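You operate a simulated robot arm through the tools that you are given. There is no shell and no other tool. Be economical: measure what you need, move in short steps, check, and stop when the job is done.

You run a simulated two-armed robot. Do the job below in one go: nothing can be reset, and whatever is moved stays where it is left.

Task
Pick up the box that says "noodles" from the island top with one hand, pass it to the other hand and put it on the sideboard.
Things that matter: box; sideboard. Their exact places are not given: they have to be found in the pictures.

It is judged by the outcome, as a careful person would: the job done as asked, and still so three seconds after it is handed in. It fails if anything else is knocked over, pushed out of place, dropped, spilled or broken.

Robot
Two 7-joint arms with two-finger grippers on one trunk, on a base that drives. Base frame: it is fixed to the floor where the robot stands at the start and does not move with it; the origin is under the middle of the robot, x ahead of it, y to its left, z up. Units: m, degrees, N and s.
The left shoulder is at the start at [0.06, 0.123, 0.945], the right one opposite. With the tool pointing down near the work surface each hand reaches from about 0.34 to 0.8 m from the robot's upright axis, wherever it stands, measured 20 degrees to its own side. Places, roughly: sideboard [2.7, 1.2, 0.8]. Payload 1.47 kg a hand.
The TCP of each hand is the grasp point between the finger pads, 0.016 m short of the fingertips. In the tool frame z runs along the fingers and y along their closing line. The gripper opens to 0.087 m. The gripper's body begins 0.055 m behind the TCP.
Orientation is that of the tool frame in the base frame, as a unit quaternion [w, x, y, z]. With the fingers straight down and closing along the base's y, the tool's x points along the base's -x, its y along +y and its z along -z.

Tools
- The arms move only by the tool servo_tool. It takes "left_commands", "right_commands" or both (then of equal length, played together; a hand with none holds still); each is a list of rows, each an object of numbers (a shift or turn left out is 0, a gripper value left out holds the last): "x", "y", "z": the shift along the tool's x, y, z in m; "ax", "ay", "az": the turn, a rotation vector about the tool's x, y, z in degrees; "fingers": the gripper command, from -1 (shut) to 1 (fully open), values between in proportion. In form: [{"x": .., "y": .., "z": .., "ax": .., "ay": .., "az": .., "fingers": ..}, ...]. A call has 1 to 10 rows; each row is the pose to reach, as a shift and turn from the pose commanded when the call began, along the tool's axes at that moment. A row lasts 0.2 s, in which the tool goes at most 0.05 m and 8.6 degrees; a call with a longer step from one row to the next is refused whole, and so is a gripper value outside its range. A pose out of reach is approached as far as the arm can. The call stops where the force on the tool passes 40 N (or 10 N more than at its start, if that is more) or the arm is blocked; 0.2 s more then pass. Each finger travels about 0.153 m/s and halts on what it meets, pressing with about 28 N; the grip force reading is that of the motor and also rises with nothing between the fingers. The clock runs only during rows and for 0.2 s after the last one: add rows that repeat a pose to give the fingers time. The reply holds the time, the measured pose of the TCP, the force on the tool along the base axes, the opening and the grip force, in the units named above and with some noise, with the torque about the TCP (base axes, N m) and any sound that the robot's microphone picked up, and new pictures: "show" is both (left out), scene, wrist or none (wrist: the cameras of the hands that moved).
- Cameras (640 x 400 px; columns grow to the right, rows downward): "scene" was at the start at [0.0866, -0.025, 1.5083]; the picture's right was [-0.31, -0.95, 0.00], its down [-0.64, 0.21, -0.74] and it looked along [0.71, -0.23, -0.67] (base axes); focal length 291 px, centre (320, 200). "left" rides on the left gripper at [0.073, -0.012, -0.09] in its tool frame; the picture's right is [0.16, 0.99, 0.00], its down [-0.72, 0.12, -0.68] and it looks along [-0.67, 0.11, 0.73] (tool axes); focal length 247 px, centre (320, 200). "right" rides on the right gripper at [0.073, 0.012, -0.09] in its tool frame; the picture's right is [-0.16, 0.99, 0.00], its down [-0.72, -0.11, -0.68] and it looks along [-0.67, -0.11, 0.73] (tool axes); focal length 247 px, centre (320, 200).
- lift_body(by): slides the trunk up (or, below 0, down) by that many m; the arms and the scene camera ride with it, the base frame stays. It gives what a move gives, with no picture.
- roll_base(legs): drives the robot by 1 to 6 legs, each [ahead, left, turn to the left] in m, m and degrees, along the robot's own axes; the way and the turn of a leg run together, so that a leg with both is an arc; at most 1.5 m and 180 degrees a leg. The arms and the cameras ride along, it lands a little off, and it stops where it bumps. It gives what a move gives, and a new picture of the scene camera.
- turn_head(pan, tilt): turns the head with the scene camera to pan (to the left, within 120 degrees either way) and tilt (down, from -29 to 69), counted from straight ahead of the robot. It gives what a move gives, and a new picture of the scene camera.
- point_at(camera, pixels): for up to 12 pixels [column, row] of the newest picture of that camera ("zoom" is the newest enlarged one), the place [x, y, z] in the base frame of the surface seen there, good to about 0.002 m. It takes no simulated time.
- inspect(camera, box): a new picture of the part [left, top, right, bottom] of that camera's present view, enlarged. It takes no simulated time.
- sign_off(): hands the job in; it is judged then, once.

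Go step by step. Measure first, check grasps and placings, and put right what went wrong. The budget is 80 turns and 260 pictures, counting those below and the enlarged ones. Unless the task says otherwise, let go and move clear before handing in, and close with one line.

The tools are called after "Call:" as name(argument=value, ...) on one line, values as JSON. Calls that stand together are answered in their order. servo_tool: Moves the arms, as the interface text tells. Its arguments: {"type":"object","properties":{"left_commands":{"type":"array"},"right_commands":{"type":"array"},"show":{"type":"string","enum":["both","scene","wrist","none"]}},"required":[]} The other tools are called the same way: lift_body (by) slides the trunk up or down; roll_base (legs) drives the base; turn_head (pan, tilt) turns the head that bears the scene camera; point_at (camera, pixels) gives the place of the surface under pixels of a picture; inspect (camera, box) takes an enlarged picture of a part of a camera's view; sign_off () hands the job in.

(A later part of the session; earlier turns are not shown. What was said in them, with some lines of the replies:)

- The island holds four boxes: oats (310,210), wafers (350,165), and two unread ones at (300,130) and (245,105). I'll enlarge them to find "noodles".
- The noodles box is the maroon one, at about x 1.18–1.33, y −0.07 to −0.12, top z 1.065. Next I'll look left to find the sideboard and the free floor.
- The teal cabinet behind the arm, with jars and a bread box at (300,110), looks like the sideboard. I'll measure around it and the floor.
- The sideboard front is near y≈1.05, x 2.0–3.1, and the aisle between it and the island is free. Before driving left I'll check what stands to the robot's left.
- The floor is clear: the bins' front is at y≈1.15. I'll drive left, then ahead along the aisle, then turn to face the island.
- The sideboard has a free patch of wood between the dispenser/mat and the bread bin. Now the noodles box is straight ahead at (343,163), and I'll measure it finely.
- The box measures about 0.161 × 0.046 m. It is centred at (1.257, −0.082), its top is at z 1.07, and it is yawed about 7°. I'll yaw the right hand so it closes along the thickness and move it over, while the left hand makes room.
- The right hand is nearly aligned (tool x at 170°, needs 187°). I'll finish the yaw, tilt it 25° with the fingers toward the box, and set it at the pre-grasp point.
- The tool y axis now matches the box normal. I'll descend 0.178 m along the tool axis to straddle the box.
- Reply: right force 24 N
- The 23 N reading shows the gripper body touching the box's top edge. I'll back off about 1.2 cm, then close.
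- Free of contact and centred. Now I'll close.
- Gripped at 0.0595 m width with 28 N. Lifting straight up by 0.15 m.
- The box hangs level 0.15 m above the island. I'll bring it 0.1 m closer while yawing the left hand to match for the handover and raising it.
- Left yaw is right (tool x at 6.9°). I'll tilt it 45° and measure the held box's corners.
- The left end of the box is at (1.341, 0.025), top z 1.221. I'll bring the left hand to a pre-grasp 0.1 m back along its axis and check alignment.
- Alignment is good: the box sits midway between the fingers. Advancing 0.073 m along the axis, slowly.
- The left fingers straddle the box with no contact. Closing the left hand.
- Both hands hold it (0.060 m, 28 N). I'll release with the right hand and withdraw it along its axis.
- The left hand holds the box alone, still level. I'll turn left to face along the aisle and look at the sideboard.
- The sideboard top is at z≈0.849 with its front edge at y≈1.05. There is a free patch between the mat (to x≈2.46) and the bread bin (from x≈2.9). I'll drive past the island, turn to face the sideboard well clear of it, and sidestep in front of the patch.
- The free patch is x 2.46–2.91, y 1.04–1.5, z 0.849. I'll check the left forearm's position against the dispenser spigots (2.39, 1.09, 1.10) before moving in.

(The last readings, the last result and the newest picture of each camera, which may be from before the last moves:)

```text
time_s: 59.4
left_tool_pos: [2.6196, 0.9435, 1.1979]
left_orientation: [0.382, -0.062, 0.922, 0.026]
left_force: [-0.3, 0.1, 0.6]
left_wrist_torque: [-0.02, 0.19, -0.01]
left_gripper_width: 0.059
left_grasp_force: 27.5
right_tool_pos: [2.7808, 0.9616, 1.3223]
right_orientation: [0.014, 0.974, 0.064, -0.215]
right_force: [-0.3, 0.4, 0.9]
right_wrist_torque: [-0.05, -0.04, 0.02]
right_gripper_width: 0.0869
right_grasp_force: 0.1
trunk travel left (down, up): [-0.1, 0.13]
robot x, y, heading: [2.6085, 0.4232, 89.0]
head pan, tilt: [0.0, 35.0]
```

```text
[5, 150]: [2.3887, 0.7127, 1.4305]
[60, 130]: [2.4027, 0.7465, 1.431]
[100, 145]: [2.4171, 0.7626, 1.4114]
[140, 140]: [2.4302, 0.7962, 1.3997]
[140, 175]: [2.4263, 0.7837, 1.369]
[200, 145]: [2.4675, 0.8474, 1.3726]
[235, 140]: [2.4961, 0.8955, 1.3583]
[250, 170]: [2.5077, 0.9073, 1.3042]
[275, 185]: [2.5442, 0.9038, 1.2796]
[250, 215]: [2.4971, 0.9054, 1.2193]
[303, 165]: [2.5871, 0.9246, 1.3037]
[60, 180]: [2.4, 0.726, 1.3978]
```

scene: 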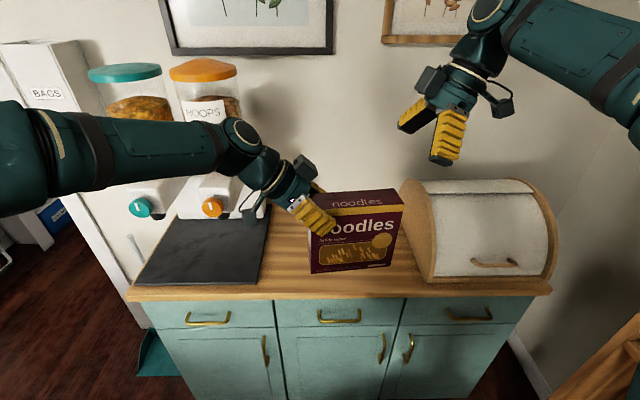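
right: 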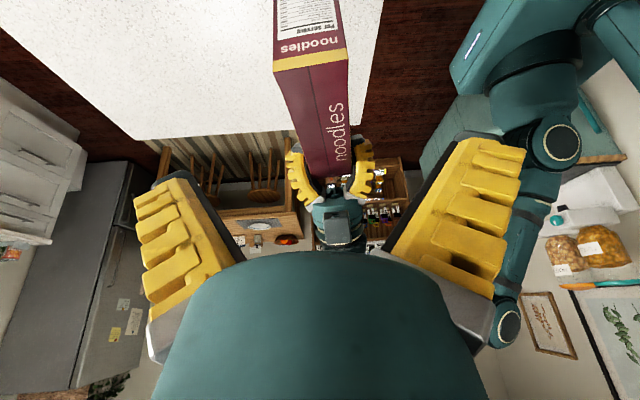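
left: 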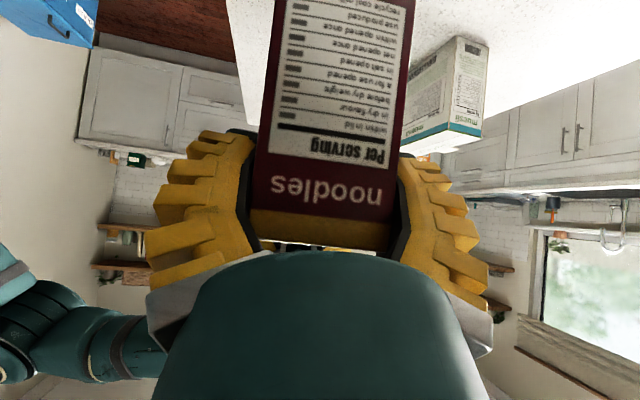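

The forearm stays at x>2.38 and y<0.93, so moving in 0.09 m right and 0.22 m ahead keeps clear of the spigots. I'll pull the right hand back first, then drive.

Call:
servo_tool(right_commands=[{"y": 0.03}, {"y": 0.06}, {"y": 0.09}, {"y": 0.12}, {"y": 0.12}], show="none")

Call:
roll_base(legs=[[0, -0.09, 0], [0.22, 0, 0]])

```text
time_s: 60.6
left_tool_pos: [2.6192, 0.9442, 1.1977]
left_orientation: [0.382, -0.062, 0.922, 0.025]
left_force: [0.5, 0.8, -0.3]
left_wrist_torque: [-0.01, 0.21, -0.03]
left_gripper_width: 0.0589
left_grasp_force: 27.4
right_tool_pos: [2.7964, 0.8445, 1.3225]
right_orientation: [0.014, 0.975, 0.064, -0.214]
right_force: [-0.7, 0.4, 0.0]
right_wrist_torque: [0.01, 0.01, -0.03]
right_gripper_width: 0.0873
right_grasp_force: 0.1
trunk travel left (down, up): [-0.1, 0.13]
robot x, y, heading: [2.6034, 0.4236, 88.8]
head pan, tilt: [0.0, 35.0]
```

```text
time_s: 63.4
left_tool_pos: [2.71, 1.1619, 1.1972]
left_orientation: [0.381, -0.064, 0.922, 0.025]
left_force: [0.4, 0.1, -0.5]
left_wrist_torque: [-0.02, 0.18, -0.01]
left_gripper_width: 0.0589
left_grasp_force: 27.9
right_tool_pos: [2.8873, 1.0623, 1.3224]
right_orientation: [0.015, 0.974, 0.067, -0.215]
right_force: [0.0, 0.5, 0.5]
right_wrist_torque: [-0.01, -0.01, 0.01]
right_gripper_width: 0.0867
right_grasp_force: 0.1
trunk travel left (down, up): [-0.1, 0.13]
robot x, y, heading: [2.6978, 0.638, 89.5]
head pan, tilt: [0.0, 35.0]
```

scene: 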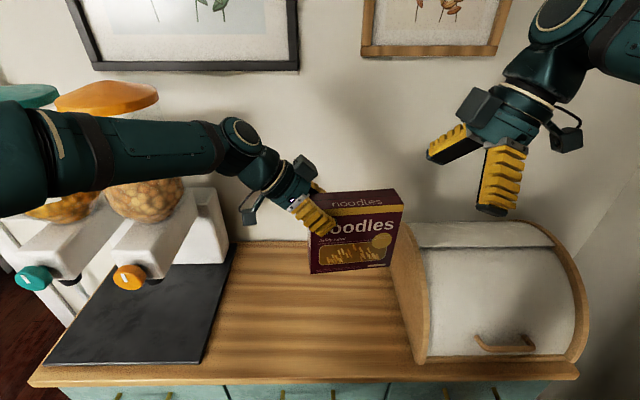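

Box centre is near (2.77, 1.17), over the free patch. I'll lower the trunk 0.1 m and look again.

Call:
lift_body(by=-0.1)

Call:
turn_head(pan=0, tilt=45)

Call:
inspect(camera="scene", box=[260, 80, 440, 260])

```text
time_s: 64.7
left_tool_pos: [2.7097, 1.1612, 1.0978]
left_orientation: [0.382, -0.064, 0.922, 0.027]
left_force: [0.7, 0.4, -0.9]
left_wrist_torque: [-0.06, 0.2, 0.01]
left_gripper_width: 0.0589
left_grasp_force: 28.0
right_tool_pos: [2.8876, 1.0621, 1.2218]
right_orientation: [0.014, 0.974, 0.067, -0.215]
right_force: [-0.3, 0.4, 0.2]
right_wrist_torque: [0.0, 0.0, -0.01]
right_gripper_width: 0.0872
right_grasp_force: 0.1
trunk travel left (down, up): [0.0, 0.23]
robot x, y, heading: [2.6956, 0.6398, 89.3]
head pan, tilt: [0.0, 35.0]
```

```text
time_s: 65.4
left_tool_pos: [2.7101, 1.1606, 1.0971]
left_orientation: [0.382, -0.063, 0.922, 0.026]
left_force: [0.2, -0.2, -1.0]
left_wrist_torque: [-0.02, 0.19, -0.02]
left_gripper_width: 0.0591
left_grasp_force: 28.2
right_tool_pos: [2.8863, 1.0617, 1.2213]
right_orientation: [0.014, 0.974, 0.067, -0.216]
right_force: [-0.5, 0.4, 0.1]
right_wrist_torque: [0.03, 0.01, 0.02]
right_gripper_width: 0.0867
right_grasp_force: 0.1
trunk travel left (down, up): [0.0, 0.23]
robot x, y, heading: [2.7009, 0.6433, 89.2]
head pan, tilt: [0.0, 45.0]
```

scene: 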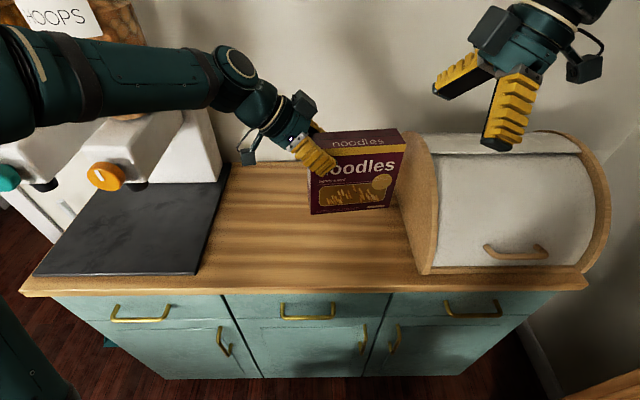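

```text
2.22 times, centred on (350, 170) of scene
```

zoom: 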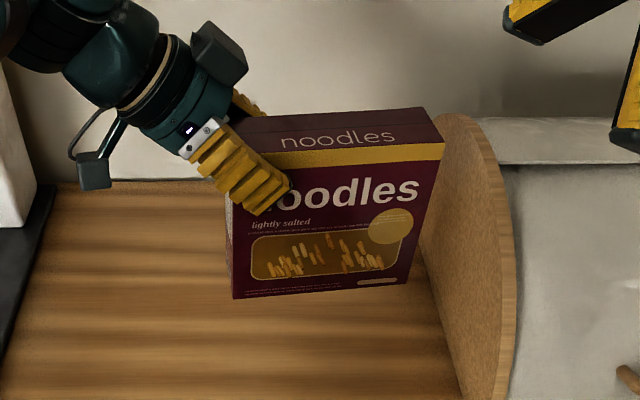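

Call:
point_at(camera="zoom", pixels=[[236, 295], [412, 280], [442, 147], [424, 109], [418, 250], [445, 230], [460, 120], [100, 185], [420, 180], [300, 120], [435, 320]])

```text
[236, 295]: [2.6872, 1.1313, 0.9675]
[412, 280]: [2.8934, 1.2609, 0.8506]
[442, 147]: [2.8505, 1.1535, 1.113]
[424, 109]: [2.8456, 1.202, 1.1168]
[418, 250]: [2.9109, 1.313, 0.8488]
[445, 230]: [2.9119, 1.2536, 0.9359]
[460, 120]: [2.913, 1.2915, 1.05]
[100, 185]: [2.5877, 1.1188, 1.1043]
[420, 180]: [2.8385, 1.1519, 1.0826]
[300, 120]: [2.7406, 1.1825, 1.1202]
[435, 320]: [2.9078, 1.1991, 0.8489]
```

The box bottom is near z 0.963 and it may have sagged slightly on the right. I'll measure the top and bottom edges more closely.

Call:
point_at(camera="zoom", pixels=[[240, 290], [280, 288], [320, 284], [360, 280], [400, 276], [270, 125], [300, 130], [340, 125], [380, 122], [415, 122]])

Call:
inspect(camera="left", box=[0, 0, 640, 400])

```text
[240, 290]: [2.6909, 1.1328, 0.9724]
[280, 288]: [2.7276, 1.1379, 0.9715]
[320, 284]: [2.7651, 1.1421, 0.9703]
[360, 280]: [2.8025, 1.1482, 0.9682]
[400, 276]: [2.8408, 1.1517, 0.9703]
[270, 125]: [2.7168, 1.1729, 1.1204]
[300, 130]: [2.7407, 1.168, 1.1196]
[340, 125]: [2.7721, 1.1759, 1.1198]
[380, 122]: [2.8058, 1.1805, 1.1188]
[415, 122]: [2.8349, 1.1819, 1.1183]
```

```text
1.00 times, centred on (320, 200) of left (not enlarged: the box is as wide or as high as the picture)
```

zoom: 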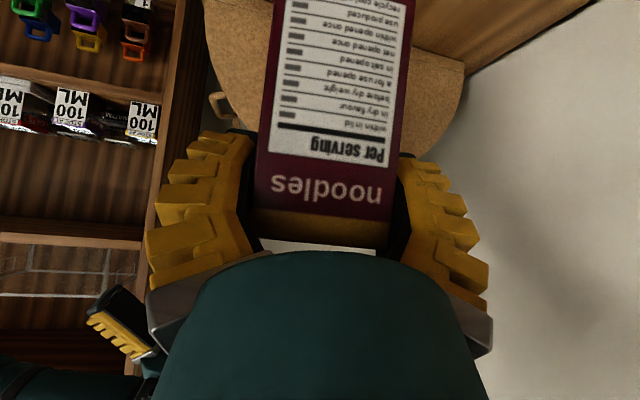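

The box is level within 1° and its bottom is about 0.11 m above the top. Lowering 0.106 m, with 1° of correction.

Call:
servo_tool(left_commands=[{"x": 0.015, "z": 0.015}, {"x": 0.03, "z": 0.03}, {"x": 0.045, "z": 0.045}, {"x": 0.057, "z": 0.057, "ay": -0.5}, {"x": 0.066, "z": 0.066, "ay": -1}, {"x": 0.071, "z": 0.071, "ay": -1}, {"x": 0.075, "z": 0.075, "ay": -1}, {"x": 0.075, "z": 0.075, "ay": -1}])

```text
time_s: 67.2
left_tool_pos: [2.7083, 1.1596, 0.9914]
left_orientation: [0.39, -0.064, 0.918, 0.027]
left_force: [-0.5, 0.8, 0.8]
left_wrist_torque: [-0.04, 0.22, 0.02]
left_gripper_width: 0.0587
left_grasp_force: 27.2
right_tool_pos: [2.8874, 1.0619, 1.2217]
right_orientation: [0.015, 0.974, 0.068, -0.215]
right_force: [-0.8, 0.3, 0.6]
right_wrist_torque: [-0.03, -0.01, -0.01]
right_gripper_width: 0.0871
right_grasp_force: 0.1
trunk travel left (down, up): [0.0, 0.23]
robot x, y, heading: [2.6993, 0.6385, 89.2]
head pan, tilt: [0.0, 45.0]
```

scene: 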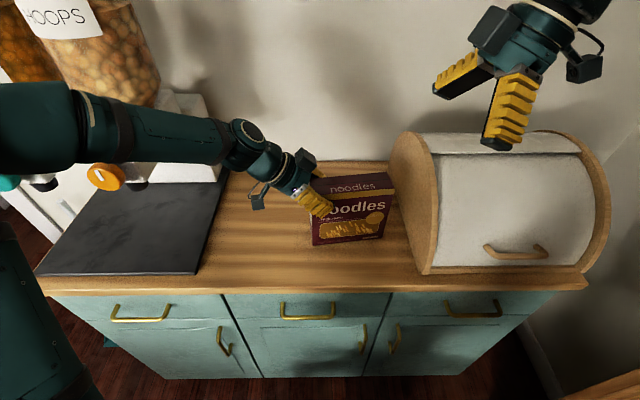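
left: 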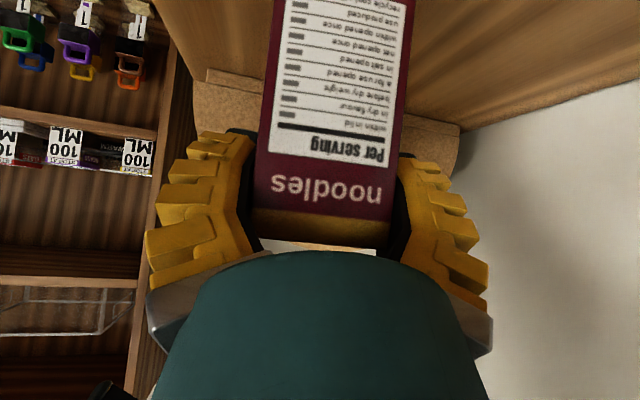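

No contact yet; about 5 mm should remain. Lowering in 1.5 mm steps.

Call:
servo_tool(left_commands=[{"x": 0.001, "z": 0.001}, {"x": 0.002, "z": 0.002}, {"x": 0.003, "z": 0.003}, {"x": 0.0035, "z": 0.0035}], show="scene")

Call:
inspect(camera="scene", box=[290, 160, 410, 260])

```text
time_s: 68.2
left_tool_pos: [2.7101, 1.1603, 0.987]
left_orientation: [0.39, -0.064, 0.918, 0.027]
left_force: [-1.2, -0.5, 1.9]
left_wrist_torque: [-0.19, -0.48, -0.08]
left_gripper_width: 0.0588
left_grasp_force: 28.3
right_tool_pos: [2.8865, 1.062, 1.2218]
right_orientation: [0.014, 0.974, 0.067, -0.215]
right_force: [0.5, -0.3, -0.4]
right_wrist_torque: [0.03, 0.01, -0.01]
right_gripper_width: 0.0871
right_grasp_force: 0.1
trunk travel left (down, up): [0.0, 0.23]
robot x, y, heading: [2.6968, 0.6399, 89.1]
head pan, tilt: [0.0, 45.0]
```

scene: 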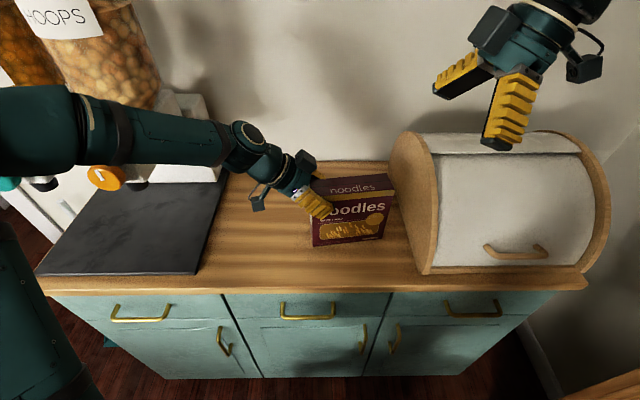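

```text
4.00 times, centred on (350, 210) of scene
```

zoom: 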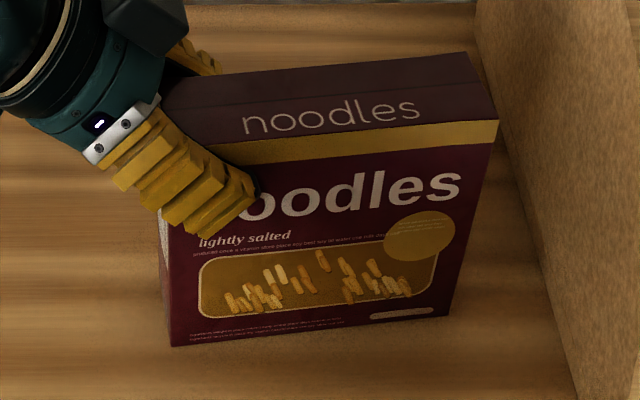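

The torque change (+0.2 → −0.48) shows the right end has touched down. I'll go a touch lower so it rests fully, then measure.

Call:
servo_tool(left_commands=[{"x": 0.0007, "z": 0.0007}, {"x": 0.0015, "z": 0.0015}, {"x": 0.0015, "z": 0.0015}], show="none")

Call:
inspect(camera="scene", box=[290, 160, 410, 260])

Call:
point_at(camera="zoom", pixels=[[230, 115], [320, 110], [440, 80], [180, 340], [310, 325], [440, 311], [170, 350], [430, 322]])

```text
time_s: 69.0
left_tool_pos: [2.7094, 1.16, 0.9859]
left_orientation: [0.391, -0.063, 0.918, 0.028]
left_force: [-5.8, 0.7, 13.5]
left_wrist_torque: [-0.08, -0.1, -0.03]
left_gripper_width: 0.0588
left_grasp_force: 28.1
right_tool_pos: [2.885, 1.06, 1.2218]
right_orientation: [0.013, 0.974, 0.066, -0.215]
right_force: [0.1, 0.1, 0.0]
right_wrist_torque: [-0.01, 0.03, 0.01]
right_gripper_width: 0.0871
right_grasp_force: 0.0
trunk travel left (down, up): [0.0, 0.23]
robot x, y, heading: [2.6992, 0.6393, 89.5]
head pan, tilt: [0.0, 45.0]
```

```text
4.00 times, centred on (350, 210) of scene
```

zoom: 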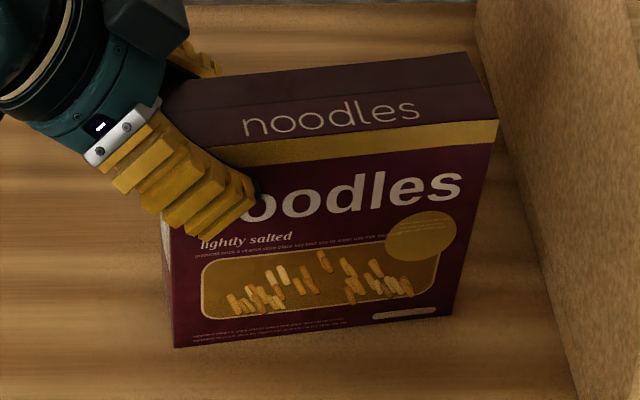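

```text
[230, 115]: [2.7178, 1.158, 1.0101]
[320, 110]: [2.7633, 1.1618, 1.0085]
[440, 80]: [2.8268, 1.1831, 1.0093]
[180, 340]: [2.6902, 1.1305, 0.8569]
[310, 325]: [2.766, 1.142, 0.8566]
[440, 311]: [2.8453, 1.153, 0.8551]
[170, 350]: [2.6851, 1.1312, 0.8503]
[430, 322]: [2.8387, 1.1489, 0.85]
```

The box rests flat: 13.5 N upward, top at 1.009, base at 0.850. Releasing gently, then withdrawing along the tool axis.

Call:
servo_tool(left_commands=[{"x": -0.001, "z": -0.001, "fingers": -0.1}, {"x": -0.001, "z": -0.001, "fingers": 0.4}, {"x": -0.001, "z": -0.001, "fingers": 1}, {"x": -0.001, "z": -0.001, "fingers": 1}, {"x": -0.001, "z": -0.02}, {"x": -0.001, "z": -0.04}, {"x": -0.001, "z": -0.06}, {"x": -0.001, "z": -0.08}, {"x": -0.001, "z": -0.1}, {"x": -0.001, "z": -0.1}])

```text
time_s: 71.2
left_tool_pos: [2.6382, 1.1504, 1.0569]
left_orientation: [0.39, -0.063, 0.918, 0.027]
left_force: [0.1, 0.5, 0.2]
left_wrist_torque: [0.04, -0.02, 0.03]
left_gripper_width: 0.0872
left_grasp_force: 0.1
right_tool_pos: [2.8873, 1.0623, 1.2212]
right_orientation: [0.015, 0.974, 0.067, -0.215]
right_force: [0.3, 0.5, 0.6]
right_wrist_torque: [-0.02, -0.02, -0.02]
right_gripper_width: 0.0869
right_grasp_force: 0.1
trunk travel left (down, up): [0.0, 0.23]
robot x, y, heading: [2.6988, 0.6378, 89.1]
head pan, tilt: [0.0, 45.0]
```

scene: 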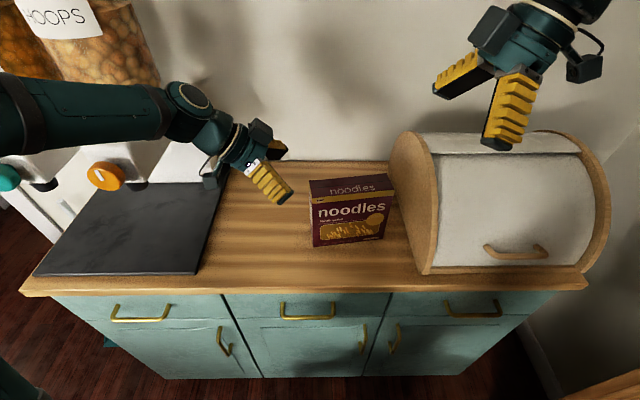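
left: 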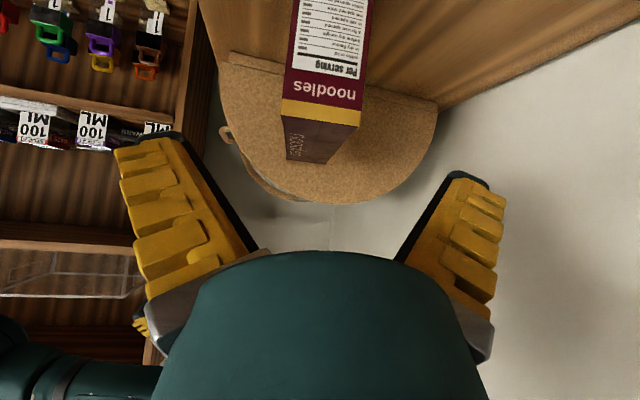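

The box stands upright at (350,210), clear of the bread bin, and the left hand is free. I'll raise the trunk a little and back away.

Call:
lift_body(by=0.1)

Call:
roll_base(legs=[[-0.22, 0, 0]])

```text
time_s: 72.6
left_tool_pos: [2.6393, 1.1488, 1.1566]
left_orientation: [0.389, -0.065, 0.919, 0.028]
left_force: [-0.5, -0.1, 0.6]
left_wrist_torque: [-0.05, 0.01, 0.01]
left_gripper_width: 0.0873
left_grasp_force: 0.1
right_tool_pos: [2.8878, 1.0618, 1.3212]
right_orientation: [0.014, 0.974, 0.067, -0.215]
right_force: [0.4, -0.2, 0.9]
right_wrist_torque: [0.01, -0.02, -0.03]
right_gripper_width: 0.087
right_grasp_force: 0.1
trunk travel left (down, up): [-0.1, 0.13]
robot x, y, heading: [2.698, 0.6401, 88.9]
head pan, tilt: [0.0, 45.0]
```

```text
time_s: 74.2
left_tool_pos: [2.6341, 0.9293, 1.1567]
left_orientation: [0.389, -0.065, 0.918, 0.028]
left_force: [-0.1, 0.0, 0.9]
left_wrist_torque: [-0.03, 0.02, 0.01]
left_gripper_width: 0.0872
left_grasp_force: 0.0
right_tool_pos: [2.8828, 0.8421, 1.3216]
right_orientation: [0.014, 0.974, 0.068, -0.215]
right_force: [0.1, 0.0, -0.5]
right_wrist_torque: [0.0, 0.02, 0.01]
right_gripper_width: 0.0869
right_grasp_force: 0.1
trunk travel left (down, up): [-0.1, 0.13]
robot x, y, heading: [2.6976, 0.4174, 89.2]
head pan, tilt: [0.0, 45.0]
```

scene: 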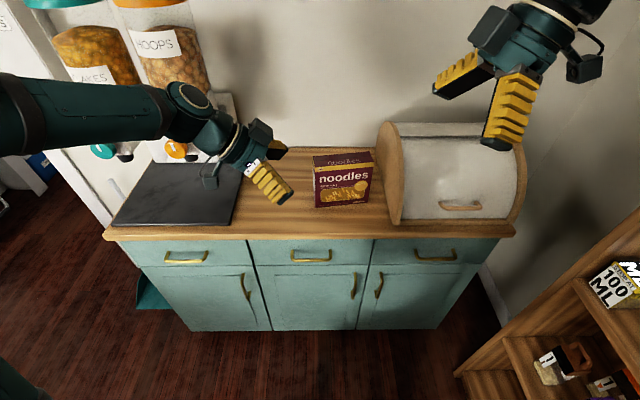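

The noodles box at (343,180) is upright on the sideboard, nothing else has moved, and both hands are empty and clear. Handing in.

Call:
sign_off()

```text
The job is handed in.
```

The noodles box was picked up from the island with the right hand, passed to the left, and set upright on the sideboard between the mat and the bread bin; nothing else was disturbed.
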